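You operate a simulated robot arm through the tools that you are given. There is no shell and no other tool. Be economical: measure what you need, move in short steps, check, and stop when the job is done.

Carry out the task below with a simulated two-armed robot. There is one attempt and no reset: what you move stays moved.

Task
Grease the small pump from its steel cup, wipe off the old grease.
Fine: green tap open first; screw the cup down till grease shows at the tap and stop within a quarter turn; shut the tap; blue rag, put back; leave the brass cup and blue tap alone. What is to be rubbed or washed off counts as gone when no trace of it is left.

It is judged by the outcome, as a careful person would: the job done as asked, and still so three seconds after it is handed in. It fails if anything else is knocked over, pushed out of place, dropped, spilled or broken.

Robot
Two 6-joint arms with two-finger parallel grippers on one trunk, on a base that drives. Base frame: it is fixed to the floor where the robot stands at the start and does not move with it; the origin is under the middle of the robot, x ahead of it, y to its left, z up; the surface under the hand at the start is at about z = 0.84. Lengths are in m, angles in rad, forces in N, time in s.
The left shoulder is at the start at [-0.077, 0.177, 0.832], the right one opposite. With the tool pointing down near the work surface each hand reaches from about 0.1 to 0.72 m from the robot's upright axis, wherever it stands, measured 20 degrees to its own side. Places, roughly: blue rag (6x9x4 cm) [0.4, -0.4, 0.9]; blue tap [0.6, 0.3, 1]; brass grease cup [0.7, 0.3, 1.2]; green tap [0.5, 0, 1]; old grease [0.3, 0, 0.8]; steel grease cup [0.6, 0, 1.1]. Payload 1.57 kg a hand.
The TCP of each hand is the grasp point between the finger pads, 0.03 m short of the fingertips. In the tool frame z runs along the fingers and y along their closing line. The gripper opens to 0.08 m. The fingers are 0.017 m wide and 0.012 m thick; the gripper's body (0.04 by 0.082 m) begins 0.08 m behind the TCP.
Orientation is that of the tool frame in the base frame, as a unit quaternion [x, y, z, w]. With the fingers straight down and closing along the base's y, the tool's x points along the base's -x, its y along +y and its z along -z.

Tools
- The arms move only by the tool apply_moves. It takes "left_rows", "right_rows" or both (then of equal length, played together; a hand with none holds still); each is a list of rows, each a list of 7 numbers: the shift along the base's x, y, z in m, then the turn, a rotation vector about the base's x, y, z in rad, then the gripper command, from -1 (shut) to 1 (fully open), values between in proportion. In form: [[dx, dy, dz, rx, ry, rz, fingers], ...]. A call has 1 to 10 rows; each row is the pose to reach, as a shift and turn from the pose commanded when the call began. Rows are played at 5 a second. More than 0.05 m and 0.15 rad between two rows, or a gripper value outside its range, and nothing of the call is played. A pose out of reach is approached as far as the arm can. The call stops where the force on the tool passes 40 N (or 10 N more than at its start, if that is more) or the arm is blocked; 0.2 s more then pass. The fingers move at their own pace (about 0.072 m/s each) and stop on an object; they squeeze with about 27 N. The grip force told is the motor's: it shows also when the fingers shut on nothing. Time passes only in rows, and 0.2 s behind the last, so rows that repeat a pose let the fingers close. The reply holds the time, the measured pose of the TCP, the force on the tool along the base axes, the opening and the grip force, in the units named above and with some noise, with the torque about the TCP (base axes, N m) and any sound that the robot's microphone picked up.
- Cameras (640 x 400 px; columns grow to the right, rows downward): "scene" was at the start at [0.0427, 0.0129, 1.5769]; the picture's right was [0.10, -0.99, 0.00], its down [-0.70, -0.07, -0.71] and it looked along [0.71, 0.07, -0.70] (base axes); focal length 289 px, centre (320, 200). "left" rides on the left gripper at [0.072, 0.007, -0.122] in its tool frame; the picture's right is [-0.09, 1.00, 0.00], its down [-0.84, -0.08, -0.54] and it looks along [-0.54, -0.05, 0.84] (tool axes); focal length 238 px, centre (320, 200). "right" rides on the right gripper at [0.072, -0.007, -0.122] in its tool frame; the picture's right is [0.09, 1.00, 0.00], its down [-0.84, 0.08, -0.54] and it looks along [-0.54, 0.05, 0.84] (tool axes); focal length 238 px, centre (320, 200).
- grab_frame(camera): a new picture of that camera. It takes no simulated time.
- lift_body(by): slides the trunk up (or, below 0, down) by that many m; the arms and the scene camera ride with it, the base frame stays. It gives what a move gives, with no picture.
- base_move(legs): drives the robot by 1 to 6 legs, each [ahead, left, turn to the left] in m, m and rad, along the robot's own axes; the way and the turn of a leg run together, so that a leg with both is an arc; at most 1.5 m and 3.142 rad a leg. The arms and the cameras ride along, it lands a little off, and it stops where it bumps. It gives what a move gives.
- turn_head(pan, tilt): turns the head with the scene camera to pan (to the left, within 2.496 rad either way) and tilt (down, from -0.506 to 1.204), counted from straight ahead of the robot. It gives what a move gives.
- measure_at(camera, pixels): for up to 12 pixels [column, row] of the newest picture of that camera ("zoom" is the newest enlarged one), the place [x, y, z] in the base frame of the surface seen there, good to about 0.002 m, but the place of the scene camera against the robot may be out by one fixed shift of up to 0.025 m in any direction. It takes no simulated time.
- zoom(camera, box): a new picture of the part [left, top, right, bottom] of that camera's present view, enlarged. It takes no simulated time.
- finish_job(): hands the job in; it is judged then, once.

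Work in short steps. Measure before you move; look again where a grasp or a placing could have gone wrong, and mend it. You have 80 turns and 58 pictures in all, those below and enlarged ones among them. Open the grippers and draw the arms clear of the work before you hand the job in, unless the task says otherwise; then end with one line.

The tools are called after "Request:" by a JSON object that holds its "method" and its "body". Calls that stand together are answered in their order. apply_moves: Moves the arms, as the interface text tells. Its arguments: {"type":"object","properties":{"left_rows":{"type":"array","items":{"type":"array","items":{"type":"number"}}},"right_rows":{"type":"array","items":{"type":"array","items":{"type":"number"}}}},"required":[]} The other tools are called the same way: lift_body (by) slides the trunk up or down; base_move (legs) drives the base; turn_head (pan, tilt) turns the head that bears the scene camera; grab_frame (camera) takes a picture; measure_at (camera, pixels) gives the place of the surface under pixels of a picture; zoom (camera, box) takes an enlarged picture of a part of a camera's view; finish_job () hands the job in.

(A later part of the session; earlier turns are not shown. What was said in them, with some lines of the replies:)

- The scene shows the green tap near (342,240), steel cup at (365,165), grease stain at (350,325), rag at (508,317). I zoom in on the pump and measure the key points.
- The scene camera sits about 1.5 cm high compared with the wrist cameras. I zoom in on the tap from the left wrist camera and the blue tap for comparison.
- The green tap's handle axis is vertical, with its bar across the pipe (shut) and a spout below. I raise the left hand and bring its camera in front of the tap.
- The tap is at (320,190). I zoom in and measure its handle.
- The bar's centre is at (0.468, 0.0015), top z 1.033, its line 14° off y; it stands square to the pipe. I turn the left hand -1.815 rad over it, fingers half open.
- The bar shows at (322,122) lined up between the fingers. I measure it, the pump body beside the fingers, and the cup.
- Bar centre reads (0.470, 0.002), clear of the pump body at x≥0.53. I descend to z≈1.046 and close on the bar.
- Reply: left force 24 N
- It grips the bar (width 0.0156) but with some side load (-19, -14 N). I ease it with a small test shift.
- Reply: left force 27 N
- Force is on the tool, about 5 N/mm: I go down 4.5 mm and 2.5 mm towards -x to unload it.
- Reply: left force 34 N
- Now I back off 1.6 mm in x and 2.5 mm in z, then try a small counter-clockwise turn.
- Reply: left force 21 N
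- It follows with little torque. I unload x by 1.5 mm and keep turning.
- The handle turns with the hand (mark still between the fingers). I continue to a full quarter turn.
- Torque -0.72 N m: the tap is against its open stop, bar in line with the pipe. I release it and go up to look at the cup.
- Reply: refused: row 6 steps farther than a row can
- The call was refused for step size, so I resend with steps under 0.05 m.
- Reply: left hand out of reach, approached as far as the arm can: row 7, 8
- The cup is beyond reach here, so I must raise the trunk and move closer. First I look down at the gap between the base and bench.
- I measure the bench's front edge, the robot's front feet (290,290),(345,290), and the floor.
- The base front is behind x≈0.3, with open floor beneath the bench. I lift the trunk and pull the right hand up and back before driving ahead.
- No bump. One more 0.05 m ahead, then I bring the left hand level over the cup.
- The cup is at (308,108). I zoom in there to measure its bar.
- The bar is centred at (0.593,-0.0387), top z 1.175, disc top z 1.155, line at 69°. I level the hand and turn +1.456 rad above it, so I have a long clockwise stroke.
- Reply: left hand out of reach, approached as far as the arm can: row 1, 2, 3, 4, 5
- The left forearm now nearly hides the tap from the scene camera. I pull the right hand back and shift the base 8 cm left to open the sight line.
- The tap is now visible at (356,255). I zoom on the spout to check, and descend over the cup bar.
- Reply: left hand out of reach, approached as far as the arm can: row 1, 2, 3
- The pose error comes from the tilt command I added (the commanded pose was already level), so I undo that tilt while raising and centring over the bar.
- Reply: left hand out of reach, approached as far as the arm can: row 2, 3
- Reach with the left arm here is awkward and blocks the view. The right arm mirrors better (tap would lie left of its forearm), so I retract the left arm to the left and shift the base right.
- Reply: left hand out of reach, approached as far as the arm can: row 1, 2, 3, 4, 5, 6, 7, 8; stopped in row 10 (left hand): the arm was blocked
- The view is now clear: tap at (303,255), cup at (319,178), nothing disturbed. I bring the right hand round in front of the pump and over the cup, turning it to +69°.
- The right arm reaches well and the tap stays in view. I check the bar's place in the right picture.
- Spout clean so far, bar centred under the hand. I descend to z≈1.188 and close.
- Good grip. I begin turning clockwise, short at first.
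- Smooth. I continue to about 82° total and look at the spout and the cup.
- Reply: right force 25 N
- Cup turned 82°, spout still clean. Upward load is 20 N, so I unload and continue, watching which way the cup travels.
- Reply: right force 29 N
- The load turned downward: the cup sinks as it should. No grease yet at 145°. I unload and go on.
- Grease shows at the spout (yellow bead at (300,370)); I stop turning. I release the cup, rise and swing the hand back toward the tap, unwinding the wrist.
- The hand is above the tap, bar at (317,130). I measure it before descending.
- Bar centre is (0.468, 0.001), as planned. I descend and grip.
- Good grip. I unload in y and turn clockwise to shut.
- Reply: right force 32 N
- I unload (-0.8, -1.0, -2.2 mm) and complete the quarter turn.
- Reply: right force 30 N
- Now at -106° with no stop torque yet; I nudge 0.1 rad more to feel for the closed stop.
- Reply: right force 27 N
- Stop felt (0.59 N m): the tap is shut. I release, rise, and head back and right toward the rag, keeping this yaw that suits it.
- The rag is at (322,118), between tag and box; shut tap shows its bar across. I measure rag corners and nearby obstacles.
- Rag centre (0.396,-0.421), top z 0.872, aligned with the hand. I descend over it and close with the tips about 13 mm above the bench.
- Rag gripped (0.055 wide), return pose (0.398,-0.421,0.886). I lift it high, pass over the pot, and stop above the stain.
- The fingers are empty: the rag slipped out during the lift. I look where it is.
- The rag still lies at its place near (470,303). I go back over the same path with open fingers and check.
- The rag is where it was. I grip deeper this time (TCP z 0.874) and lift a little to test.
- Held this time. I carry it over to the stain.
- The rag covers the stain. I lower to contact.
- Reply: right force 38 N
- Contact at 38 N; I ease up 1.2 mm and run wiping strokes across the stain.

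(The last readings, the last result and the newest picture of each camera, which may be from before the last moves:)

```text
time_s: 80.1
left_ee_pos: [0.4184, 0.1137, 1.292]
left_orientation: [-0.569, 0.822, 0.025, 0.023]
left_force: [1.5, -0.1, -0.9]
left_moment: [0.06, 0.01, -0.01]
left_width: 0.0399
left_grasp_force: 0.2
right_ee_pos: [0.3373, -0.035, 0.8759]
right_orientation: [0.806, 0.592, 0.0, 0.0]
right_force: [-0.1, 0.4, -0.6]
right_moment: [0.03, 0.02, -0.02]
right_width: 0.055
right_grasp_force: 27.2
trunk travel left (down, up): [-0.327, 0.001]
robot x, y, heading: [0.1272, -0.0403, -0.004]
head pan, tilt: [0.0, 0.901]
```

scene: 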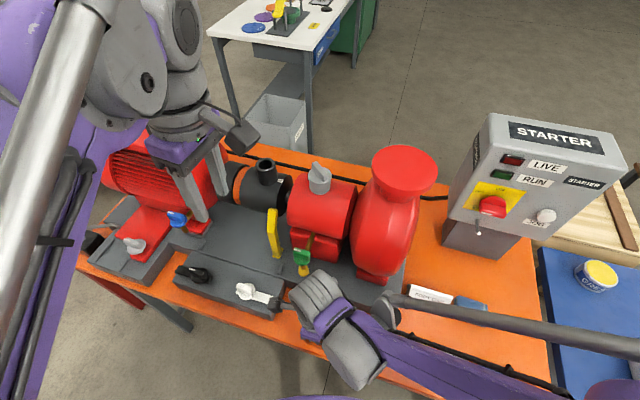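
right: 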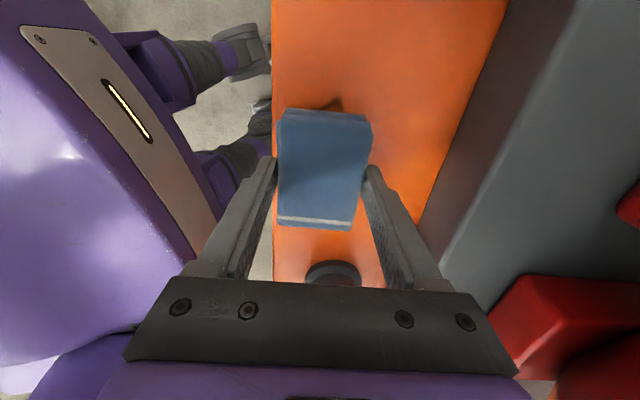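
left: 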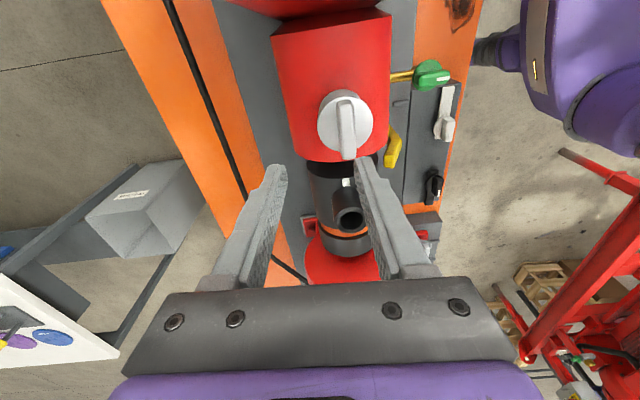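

Force is now ~0, contact lost. I press 0.8 mm lower and repeat twice.

Request:
{"method": "apply_moves", "body": {"right_rows": [[0, 0, -0.0008, 0, 0, 0, -1], [0.0073, 0.0239, -0.0008, 0, 0, 0, -1], [-0.0073, -0.0238, -0.0008, 0, 0, 0, -1], [0.01, -0.0291, -0.0008, 0, 0, 0, -1], [0.0245, 0.0185, -0.0008, 0, 0, 0, -1], [-0.0023, 0.0267, -0.0008, 0, 0, 0, -1], [-0.0165, -0.021, -0.0008, 0, 0, 0, -1], [0.01, -0.0291, -0.0008, 0, 0, 0, -1], [0.0245, 0.0185, -0.0008, 0, 0, 0, -1], [0, 0, -0.0008, 0, 0, 0, -1]]}}

Request:
{"method": "apply_moves", "body": {"right_rows": [[0, 0, -0.0003, 0, 0, 0, -1], [0.0073, 0.0239, -0.0003, 0, 0, 0, -1], [-0.0073, -0.0238, -0.0003, 0, 0, 0, -1], [0.01, -0.0291, -0.0003, 0, 0, 0, -1], [0.0245, 0.0185, -0.0003, 0, 0, 0, -1], [-0.0023, 0.0267, -0.0003, 0, 0, 0, -1], [-0.0165, -0.021, -0.0003, 0, 0, 0, -1], [0.01, -0.0291, -0.0003, 0, 0, 0, -1], [0.0245, 0.0185, -0.0003, 0, 0, 0, -1], [0, 0, -0.0003, 0, 0, 0, -1]]}}

```text
time_s: 82.3
left_ee_pos: [0.4192, 0.1132, 1.2922]
left_orientation: [-0.568, 0.823, 0.025, 0.023]
left_force: [-0.3, 0.4, 0.2]
left_moment: [0.05, -0.01, -0.02]
left_width: 0.0398
left_grasp_force: 0.0
right_ee_pos: [0.3362, -0.036, 0.8778]
right_orientation: [0.806, 0.593, 0.001, 0.0]
right_force: [0.2, -0.3, -0.7]
right_moment: [0.03, -0.03, -0.02]
right_width: 0.0552
right_grasp_force: 27.4
trunk travel left (down, up): [-0.327, 0.001]
robot x, y, heading: [0.1284, -0.0401, 0.003]
head pan, tilt: [0.0, 0.901]
```

```text
time_s: 84.5
left_ee_pos: [0.4186, 0.1131, 1.293]
left_orientation: [-0.569, 0.822, 0.026, 0.024]
left_force: [-0.3, 0.1, -0.7]
left_moment: [0.01, -0.03, -0.01]
left_width: 0.04
left_grasp_force: 0.1
right_ee_pos: [0.3344, -0.0387, 0.8752]
right_orientation: [0.806, 0.592, 0.001, -0.001]
right_force: [-0.4, -0.7, 0.1]
right_moment: [0.03, -0.01, -0.03]
right_width: 0.0551
right_grasp_force: 27.0
trunk travel left (down, up): [-0.327, 0.001]
robot x, y, heading: [0.1309, -0.0395, 0.004]
head pan, tilt: [0.0, 0.901]
```

Still no contact force; I probe down in small steps.

Request:
{"method": "apply_moves", "body": {"right_rows": [[0, 0, -0.0008, 0, 0, 0, -1], [0, 0, -0.0008, 0, 0, 0, -1]]}}

Request:
{"method": "apply_moves", "body": {"right_rows": [[0, 0, -0.0008, 0, 0, 0, -1], [0, 0, -0.0008, 0, 0, 0, -1]]}}

```text
time_s: 85.1
left_ee_pos: [0.4194, 0.1154, 1.2921]
left_orientation: [-0.568, 0.822, 0.024, 0.022]
left_force: [-0.3, -1.2, -0.3]
left_moment: [0.01, -0.02, -0.01]
left_width: 0.0398
left_grasp_force: 0.2
right_ee_pos: [0.3366, -0.0362, 0.875]
right_orientation: [0.806, 0.592, -0.001, -0.001]
right_force: [0.4, 0.6, -0.1]
right_moment: [0.03, 0.02, 0.0]
right_width: 0.0548
right_grasp_force: 26.6
trunk travel left (down, up): [-0.327, 0.001]
robot x, y, heading: [0.1287, -0.0436, -0.002]
head pan, tilt: [0.0, 0.901]
```

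```text
time_s: 85.7
left_ee_pos: [0.4208, 0.1159, 1.2914]
left_orientation: [-0.569, 0.822, 0.025, 0.022]
left_force: [-1.0, 0.2, -1.0]
left_moment: [0.01, -0.02, -0.01]
left_width: 0.0398
left_grasp_force: 0.2
right_ee_pos: [0.3371, -0.0351, 0.8745]
right_orientation: [0.805, 0.593, 0.0, 0.0]
right_force: [-0.9, 1.0, -0.5]
right_moment: [0.06, 0.01, 0.01]
right_width: 0.055
right_grasp_force: 26.8
trunk travel left (down, up): [-0.327, 0.001]
robot x, y, heading: [0.1255, -0.0405, 0.005]
head pan, tilt: [0.0, 0.901]
```

Request:
{"method": "apply_moves", "body": {"right_rows": [[0, 0, -0.001, 0, 0, 0, -1], [0, 0, -0.001, 0, 0, 0, -1]]}}

Request:
{"method": "grab_frame", "body": {"camera": "right"}}

```text
time_s: 86.3
left_ee_pos: [0.4204, 0.116, 1.2919]
left_orientation: [-0.568, 0.822, 0.025, 0.022]
left_force: [-0.2, 0.1, 0.2]
left_moment: [0.01, 0.01, 0.01]
left_width: 0.0403
left_grasp_force: 0.1
right_ee_pos: [0.3366, -0.0357, 0.8724]
right_orientation: [0.806, 0.592, 0.0, 0.001]
right_force: [-0.7, 0.6, -0.6]
right_moment: [-0.01, 0.01, -0.02]
right_width: 0.0551
right_grasp_force: 26.5
trunk travel left (down, up): [-0.327, 0.001]
robot x, y, heading: [0.1301, -0.0441, 0.001]
head pan, tilt: [0.0, 0.901]
```

```text
10 pictures are left
```

right: 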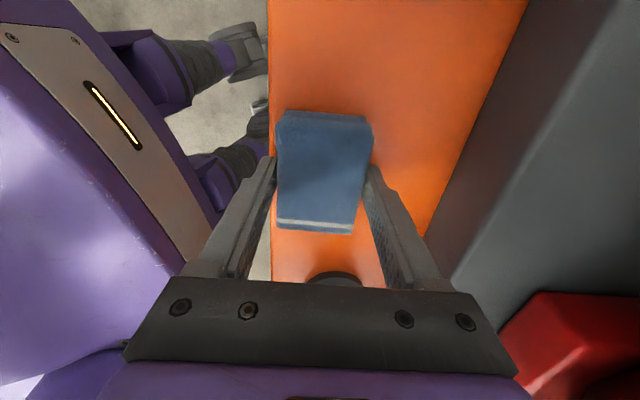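

The rag was pushed up in the fingers by the first press. I set it down here, regrip 6 mm higher so it protrudes, then press gently.

Request:
{"method": "apply_moves", "body": {"right_rows": [[0, 0, 0, 0, 0, 0, 0.9], [0, 0, 0, 0, 0, 0, 0.9], [0, 0, 0.0065, 0, 0, 0, 0.9], [0, 0, 0.0065, 0, 0, 0, 0.9], [0, 0, 0.0065, 0, 0, 0, -1], [0, 0, 0.0065, 0, 0, 0, -1], [0, 0, 0.0065, 0, 0, 0, -1], [0, 0, 0.0065, 0, 0, 0, -1]]}}

Request:
{"method": "apply_moves", "body": {"right_rows": [[0, 0, -0.0008, 0, 0, 0, -1], [0, 0, -0.0008, 0, 0, 0, -1]]}}

```text
time_s: 88.1
left_ee_pos: [0.4206, 0.1161, 1.2924]
left_orientation: [-0.568, 0.822, 0.025, 0.023]
left_force: [0.0, -0.2, -0.3]
left_moment: [0.01, 0.01, -0.02]
left_width: 0.04
left_grasp_force: 0.1
right_ee_pos: [0.3367, -0.0358, 0.8808]
right_orientation: [0.806, 0.592, 0.0, 0.0]
right_force: [0.2, -0.6, -0.2]
right_moment: [0.0, -0.02, -0.01]
right_width: 0.0551
right_grasp_force: 27.0
trunk travel left (down, up): [-0.327, 0.001]
robot x, y, heading: [0.1232, -0.0424, -0.004]
head pan, tilt: [0.0, 0.901]
```

```text
time_s: 88.7
left_ee_pos: [0.4198, 0.1152, 1.2924]
left_orientation: [-0.569, 0.822, 0.025, 0.021]
left_force: [-0.7, -0.8, -0.5]
left_moment: [-0.02, -0.01, -0.01]
left_width: 0.0398
left_grasp_force: 0.1
right_ee_pos: [0.3365, -0.0376, 0.8785]
right_orientation: [0.806, 0.592, 0.001, 0.0]
right_force: [2.4, -1.6, 37.7]
right_moment: [-0.07, -0.05, -0.02]
right_width: 0.055
right_grasp_force: 27.4
trunk travel left (down, up): [-0.327, 0.001]
robot x, y, heading: [0.1257, -0.04, 0.001]
head pan, tilt: [0.0, 0.901]
```

0.8 mm gives 38 N, so it's stiff. I ease only 0.4 mm and stroke.

Request:
{"method": "apply_moves", "body": {"right_rows": [[0, 0, 0.0004, 0, 0, 0, -1], [0.0073, 0.0239, 0.0004, 0, 0, 0, -1], [-0.0073, -0.0238, 0.0004, 0, 0, 0, -1], [0.01, -0.0291, 0.0004, 0, 0, 0, -1], [0.0245, 0.0185, 0.0004, 0, 0, 0, -1], [-0.0023, 0.0267, 0.0004, 0, 0, 0, -1], [-0.0165, -0.021, 0.0004, 0, 0, 0, -1], [0.01, -0.0291, 0.0004, 0, 0, 0, -1], [0.0245, 0.0185, 0.0004, 0, 0, 0, -1], [0, 0, 0.0004, 0, 0, 0, -1]]}}

Request:
{"method": "apply_moves", "body": {"right_rows": [[0, 0, -0.0004, 0, 0, 0, -1]]}}

```text
time_s: 90.9
left_ee_pos: [0.4186, 0.1136, 1.2911]
left_orientation: [-0.568, 0.822, 0.026, 0.022]
left_force: [0.6, 0.1, -0.3]
left_moment: [0.02, 0.0, 0.01]
left_width: 0.04
left_grasp_force: 0.1
right_ee_pos: [0.3367, -0.0366, 0.8801]
right_orientation: [0.806, 0.592, 0.001, 0.0]
right_force: [-0.5, 0.7, -1.0]
right_moment: [0.0, 0.0, 0.02]
right_width: 0.055
right_grasp_force: 26.6
trunk travel left (down, up): [-0.327, 0.001]
robot x, y, heading: [0.1314, -0.043, 0.002]
head pan, tilt: [0.0, 0.901]
```

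```text
time_s: 91.3
left_ee_pos: [0.4193, 0.1157, 1.2929]
left_orientation: [-0.569, 0.822, 0.024, 0.022]
left_force: [0.5, 0.5, -0.1]
left_moment: [-0.04, 0.02, 0.02]
left_width: 0.0401
left_grasp_force: 0.1
right_ee_pos: [0.3396, -0.0361, 0.8795]
right_orientation: [0.806, 0.592, 0.0, 0.0]
right_force: [0.6, -0.2, -0.8]
right_moment: [0.02, -0.02, 0.0]
right_width: 0.0549
right_grasp_force: 26.8
trunk travel left (down, up): [-0.327, 0.001]
robot x, y, heading: [0.1268, -0.0404, -0.002]
head pan, tilt: [0.0, 0.901]
```

Contact drops off after the strokes. I lift and shift to see how much of the stain is gone.

Request:
{"method": "apply_moves", "body": {"right_rows": [[0, 0, 0.04, 0, 0, 0, -1], [0, 0, 0.08, 0, 0, 0, -1], [0, -0.03, 0.12, 0, 0, 0, -1], [0, -0.04, 0.16, 0, 0, 0, -1], [0, -0.04, 0.16, 0, 0, 0, -1]]}}

Request:
{"method": "grab_frame", "body": {"camera": "right"}}

```text
time_s: 92.5
left_ee_pos: [0.4208, 0.1156, 1.2922]
left_orientation: [-0.568, 0.822, 0.025, 0.021]
left_force: [-0.3, 0.7, 0.2]
left_moment: [-0.01, 0.01, -0.02]
left_width: 0.0396
left_grasp_force: 0.0
right_ee_pos: [0.3385, -0.0757, 1.0377]
right_orientation: [0.806, 0.592, 0.0, -0.001]
right_force: [-0.6, -0.9, -1.0]
right_moment: [0.01, 0.01, -0.01]
right_width: 0.0551
right_grasp_force: 27.1
trunk travel left (down, up): [-0.327, 0.001]
robot x, y, heading: [0.1312, -0.0423, 0.005]
head pan, tilt: [0.0, 0.901]
```

```text
9 pictures are left
```

right: 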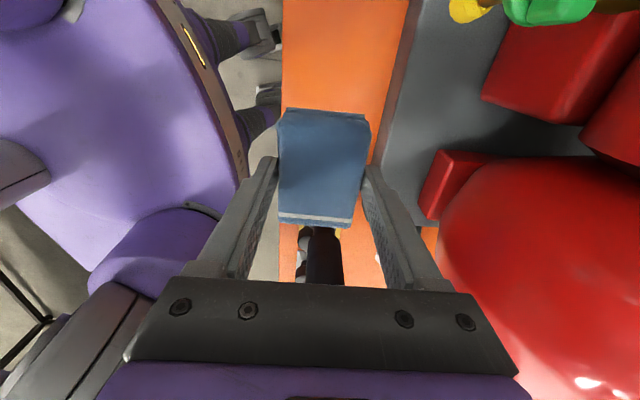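

What's visible looks clean, but the rag hides part. I go up and back to the right, then zoom with the scene camera.

Request:
{"method": "apply_moves", "body": {"right_rows": [[0, 0.02, 0.05, 0, 0, 0, -1], [0, 0.02, 0.1, 0, 0, 0, -1], [0, -0.02, 0.1, 0, 0, 0, -1], [0, -0.065, 0.1, 0, 0, 0, -1], [0, -0.11, 0.1, 0, 0, 0, -1], [0, -0.155, 0.1, 0, 0, 0, -1], [0.01, -0.2, 0.1, 0, 0, 0, -1], [0.02, -0.24, 0.1, 0, 0, 0, -1]]}}

Request:
{"method": "zoom", "body": {"camera": "scene", "box": [280, 305, 360, 365]}}

```text
refused: row 1 steps farther than a row can; nothing moved
```

```text
6.67 times, centred on (320, 335) of scene
```

zoom: 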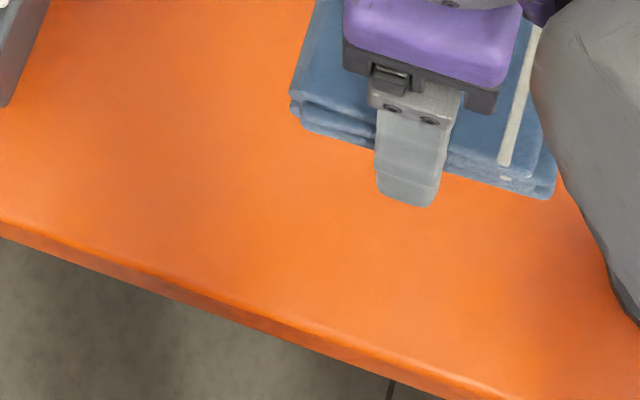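

The visible part is clean. I resend the retreat with smaller steps and look at the rest.

Request:
{"method": "apply_moves", "body": {"right_rows": [[0, 0.01, 0.045, 0, 0, 0, -1], [0, 0.02, 0.09, 0, 0, 0, -1], [0, 0.01, 0.105, 0, 0, 0, -1], [0, -0.03, 0.105, 0, 0, 0, -1], [0, -0.075, 0.105, 0, 0, 0, -1], [0, -0.12, 0.105, 0, 0, 0, -1], [0, -0.16, 0.105, 0, 0, 0, -1], [0.01, -0.2, 0.105, 0, 0, 0, -1], [0.02, -0.24, 0.105, 0, 0, 0, -1]]}}

Request:
{"method": "zoom", "body": {"camera": "scene", "box": [280, 305, 360, 365]}}

```text
time_s: 94.5
left_ee_pos: [0.4206, 0.1145, 1.2924]
left_orientation: [-0.568, 0.822, 0.025, 0.022]
left_force: [-1.0, 0.1, -0.6]
left_moment: [0.03, -0.01, -0.02]
left_width: 0.0399
left_grasp_force: 0.1
right_ee_pos: [0.3626, -0.3116, 1.1442]
right_orientation: [0.806, 0.592, 0.0, 0.0]
right_force: [-0.3, 0.1, -0.3]
right_moment: [0.02, 0.03, 0.0]
right_width: 0.0548
right_grasp_force: 27.2
trunk travel left (down, up): [-0.327, 0.001]
robot x, y, heading: [0.1294, -0.0417, 0.002]
head pan, tilt: [0.0, 0.901]
```

```text
6.67 times, centred on (320, 335) of scene
```

zoom: 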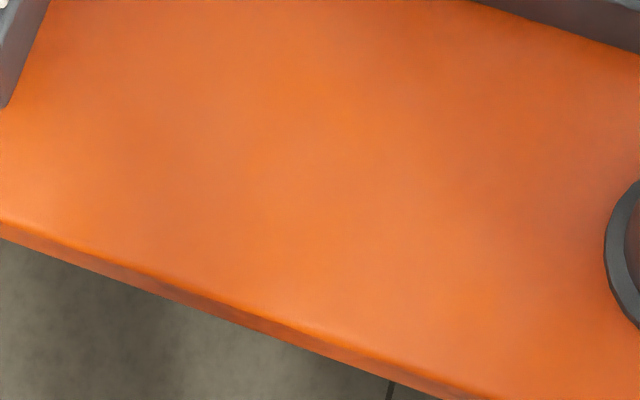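

It looks clean. One tighter zoom to be sure no faint trace is left.

Request:
{"method": "zoom", "body": {"camera": "scene", "box": [298, 320, 342, 352]}}

```text
12.50 times, centred on (320, 336) of scene
```

zoom: 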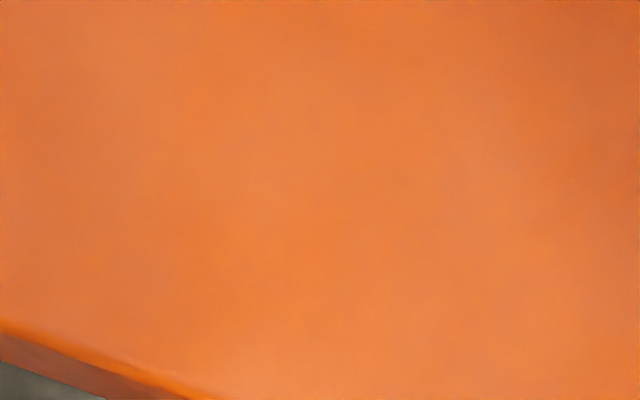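

No trace left. I carry the rag back over its place and lower it.

Request:
{"method": "apply_moves", "body": {"right_rows": [[0.012, -0.04, 0, 0, 0, 0, -1], [0.024, -0.08, 0, 0, 0, 0, -1], [0.0354, -0.1115, 0, 0, 0, 0, -1], [0.0354, -0.1115, -0.05, 0, 0, 0, -1], [0.0354, -0.1115, -0.1, 0, 0, 0, -1], [0.0354, -0.1115, -0.15, 0, 0, 0, -1], [0.0354, -0.1115, -0.2, 0, 0, 0, -1], [0.0354, -0.1115, -0.24, 0, 0, 0, -1], [0.0354, -0.1115, -0.26, 0, 0, 0, -1], [0.0354, -0.1115, -0.26, 0, 0, 0, -1]]}}

```text
time_s: 96.7
left_ee_pos: [0.4206, 0.1159, 1.2928]
left_orientation: [-0.569, 0.822, 0.025, 0.022]
left_force: [-0.2, 0.1, 0.3]
left_moment: [-0.01, 0.01, -0.01]
left_width: 0.04
left_grasp_force: 0.0
right_ee_pos: [0.3939, -0.4269, 0.8826]
right_orientation: [0.806, 0.592, 0.0, 0.0]
right_force: [0.3, 0.2, 0.0]
right_moment: [-0.01, 0.01, -0.03]
right_width: 0.0551
right_grasp_force: 27.7
trunk travel left (down, up): [-0.327, 0.001]
robot x, y, heading: [0.1274, -0.0413, -0.004]
head pan, tilt: [0.0, 0.901]
```

Almost down; I lower the last millimetres until it touches.

Request:
{"method": "apply_moves", "body": {"right_rows": [[0.001, 0.001, -0.002, 0, 0, 0, -1], [0.001, 0.001, -0.003, 0, 0, 0, -1], [0.001, 0.001, -0.0038, 0, 0, 0, -1]]}}

Request:
{"method": "apply_moves", "body": {"right_rows": [[0, 0, -0.0008, 0, 0, 0, -1], [0, 0, -0.0008, 0, 0, 0, -1]]}}

```text
time_s: 97.5
left_ee_pos: [0.4199, 0.1148, 1.2913]
left_orientation: [-0.568, 0.822, 0.025, 0.022]
left_force: [-0.4, -0.3, 0.7]
left_moment: [-0.02, 0.01, 0.0]
left_width: 0.04
left_grasp_force: 0.1
right_ee_pos: [0.3942, -0.4253, 0.8797]
right_orientation: [0.806, 0.592, 0.001, 0.0]
right_force: [-0.2, 0.2, -0.2]
right_moment: [0.0, 0.0, 0.0]
right_width: 0.055
right_grasp_force: 27.1
trunk travel left (down, up): [-0.327, 0.001]
robot x, y, heading: [0.1241, -0.0421, 0.001]
head pan, tilt: [0.0, 0.901]
```

```text
time_s: 98.1
left_ee_pos: [0.4199, 0.1156, 1.2911]
left_orientation: [-0.568, 0.822, 0.025, 0.023]
left_force: [0.3, -0.9, 0.0]
left_moment: [0.01, 0.01, -0.01]
left_width: 0.04
left_grasp_force: 0.1
right_ee_pos: [0.3938, -0.4261, 0.8795]
right_orientation: [0.806, 0.592, 0.0, 0.001]
right_force: [1.0, -0.2, -0.1]
right_moment: [0.0, -0.01, 0.01]
right_width: 0.0549
right_grasp_force: 26.8
trunk travel left (down, up): [-0.327, 0.001]
robot x, y, heading: [0.1269, -0.0411, -0.002]
head pan, tilt: [0.0, 0.901]
```

Request:
{"method": "apply_moves", "body": {"right_rows": [[0.003, 0.002, 0, 0, 0, 0, -1], [0.003, 0.002, -0.0012, 0, 0, 0, -1], [0.003, 0.002, -0.0012, 0, 0, 0, -1]]}}

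```text
time_s: 98.9
left_ee_pos: [0.4199, 0.1155, 1.2939]
left_orientation: [-0.569, 0.822, 0.025, 0.021]
left_force: [0.0, 0.2, -0.3]
left_moment: [-0.03, 0.03, -0.02]
left_width: 0.04
left_grasp_force: 0.0
right_ee_pos: [0.3969, -0.4242, 0.8794]
right_orientation: [0.806, 0.592, 0.0, 0.001]
right_force: [1.0, -8.4, 29.9]
right_moment: [0.27, -0.03, -0.05]
right_width: 0.0554
right_grasp_force: 27.1
trunk travel left (down, up): [-0.327, 0.001]
robot x, y, heading: [0.1309, -0.0419, -0.001]
head pan, tilt: [0.0, 0.901]
```

Touching down (30 N). I open, rise straight up and check the rag.

Request:
{"method": "apply_moves", "body": {"right_rows": [[0, 0, 0.0004, 0, 0, 0, 0.95], [0, 0, 0.0004, 0, 0, 0, 0.95], [0, 0, 0.0004, 0, 0, 0, 0.95], [0, 0, 0.03, 0, 0, 0, 1], [0, 0, 0.07, 0, 0, 0, 1], [0, 0, 0.12, 0, 0, 0, 1], [0, 0, 0.165, 0, 0, 0, 1], [-0.04, 0, 0.19, 0, 0, 0, 1], [-0.08, 0, 0.21, 0, 0, 0, 1]]}}

Request:
{"method": "grab_frame", "body": {"camera": "scene"}}

Request:
{"method": "grab_frame", "body": {"camera": "right"}}

```text
time_s: 100.9
left_ee_pos: [0.4198, 0.1166, 1.292]
left_orientation: [-0.568, 0.822, 0.025, 0.021]
left_force: [-0.1, 0.6, 0.9]
left_moment: [-0.03, 0.0, 0.0]
left_width: 0.0402
left_grasp_force: 0.1
right_ee_pos: [0.3163, -0.4233, 1.0885]
right_orientation: [0.805, 0.593, 0.0, 0.0]
right_force: [0.1, 0.1, -0.3]
right_moment: [0.0, 0.0, -0.02]
right_width: 0.0801
right_grasp_force: 0.1
trunk travel left (down, up): [-0.327, 0.001]
robot x, y, heading: [0.1273, -0.041, -0.003]
head pan, tilt: [0.0, 0.901]
```

```text
5 pictures are left
```

scene: 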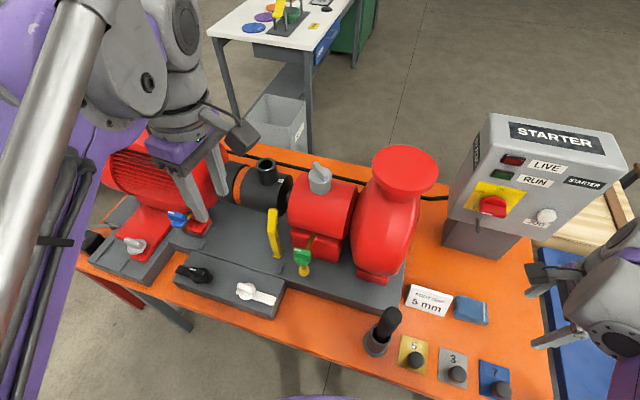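

```text
4 pictures are left
```

right: 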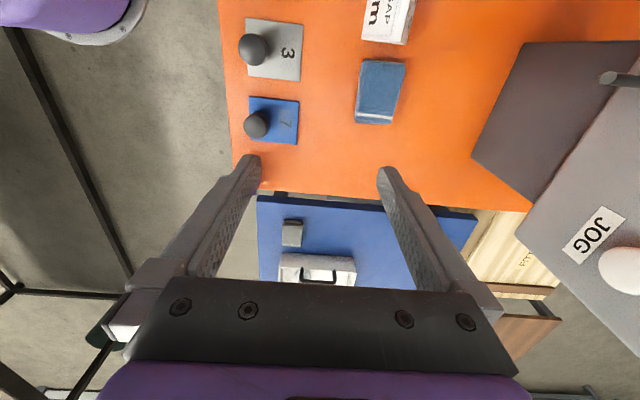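

The rag is back in place and the stain gone. I open both grippers, back the base off and take a last look at the tap.

Request:
{"method": "apply_moves", "body": {"left_rows": [[0, 0, 0, 0, 0, 0, 1], [0, 0, 0, 0, 0, 0, 1], [0, 0, 0, 0, 0, 0, 1]]}}

Request:
{"method": "zoom", "body": {"camera": "scene", "box": [270, 225, 338, 285]}}

Request:
{"method": "base_move", "body": {"legs": [[-0.2, 0, 0]]}}

Request:
{"method": "grab_frame", "body": {"camera": "scene"}}

```text
time_s: 101.7
left_ee_pos: [0.4208, 0.1147, 1.2924]
left_orientation: [-0.568, 0.822, 0.025, 0.022]
left_force: [-1.0, 0.9, 0.3]
left_moment: [-0.01, 0.0, -0.01]
left_width: 0.0803
left_grasp_force: 0.0
right_ee_pos: [0.3165, -0.4249, 1.0867]
right_orientation: [0.806, 0.592, 0.0, 0.0]
right_force: [-0.1, 0.0, 0.8]
right_moment: [0.01, 0.05, -0.02]
right_width: 0.0801
right_grasp_force: 0.1
trunk travel left (down, up): [-0.327, 0.001]
robot x, y, heading: [0.1287, -0.0445, -0.0]
head pan, tilt: [0.0, 0.901]
```

```text
6.67 times, centred on (304, 255) of scene
```

zoom: 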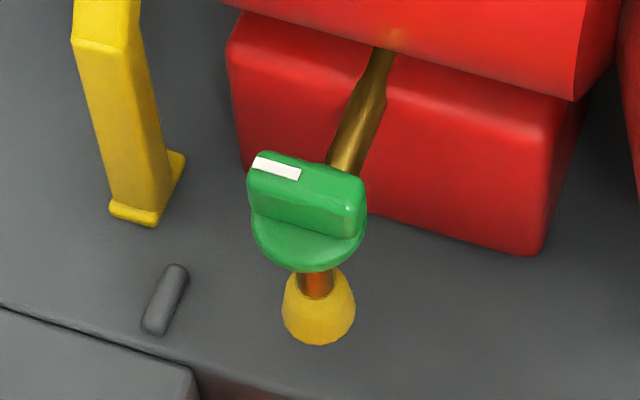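

```text
time_s: 103.3
left_ee_pos: [0.2206, 0.1148, 1.2933]
left_orientation: [-0.568, 0.823, 0.025, 0.022]
left_force: [0.2, -0.1, -0.7]
left_moment: [-0.03, 0.01, -0.01]
left_width: 0.0801
left_grasp_force: 0.1
right_ee_pos: [0.1154, -0.425, 1.088]
right_orientation: [0.805, 0.593, 0.0, 0.0]
right_force: [0.2, -0.1, -0.1]
right_moment: [0.02, 0.02, 0.0]
right_width: 0.0801
right_grasp_force: 0.0
trunk travel left (down, up): [-0.327, 0.001]
robot x, y, heading: [-0.071, -0.0394, 0.0]
head pan, tilt: [0.0, 0.901]
```

```text
2 pictures are left
```

scene: 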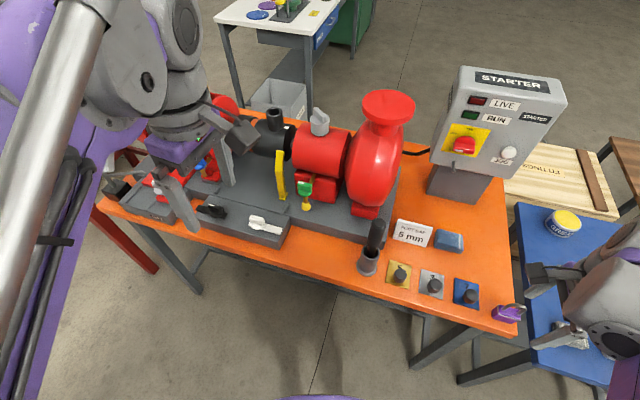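

The tap is shut with fresh grease showing, the bench is clean, the rag is back, and the arms are clear. I hand the job in.

Request:
{"method": "finish_job", "body": {}}

```text
The job is handed in.
```

The small pump is greased from its steel cup, and I stopped less than a quarter turn after grease showed at the green tap. The tap is shut again, the old grease on the bench is wiped off with no trace visible, and the blue rag is back in its place; it slipped from the gripper once at the first lift but stayed where it lay.
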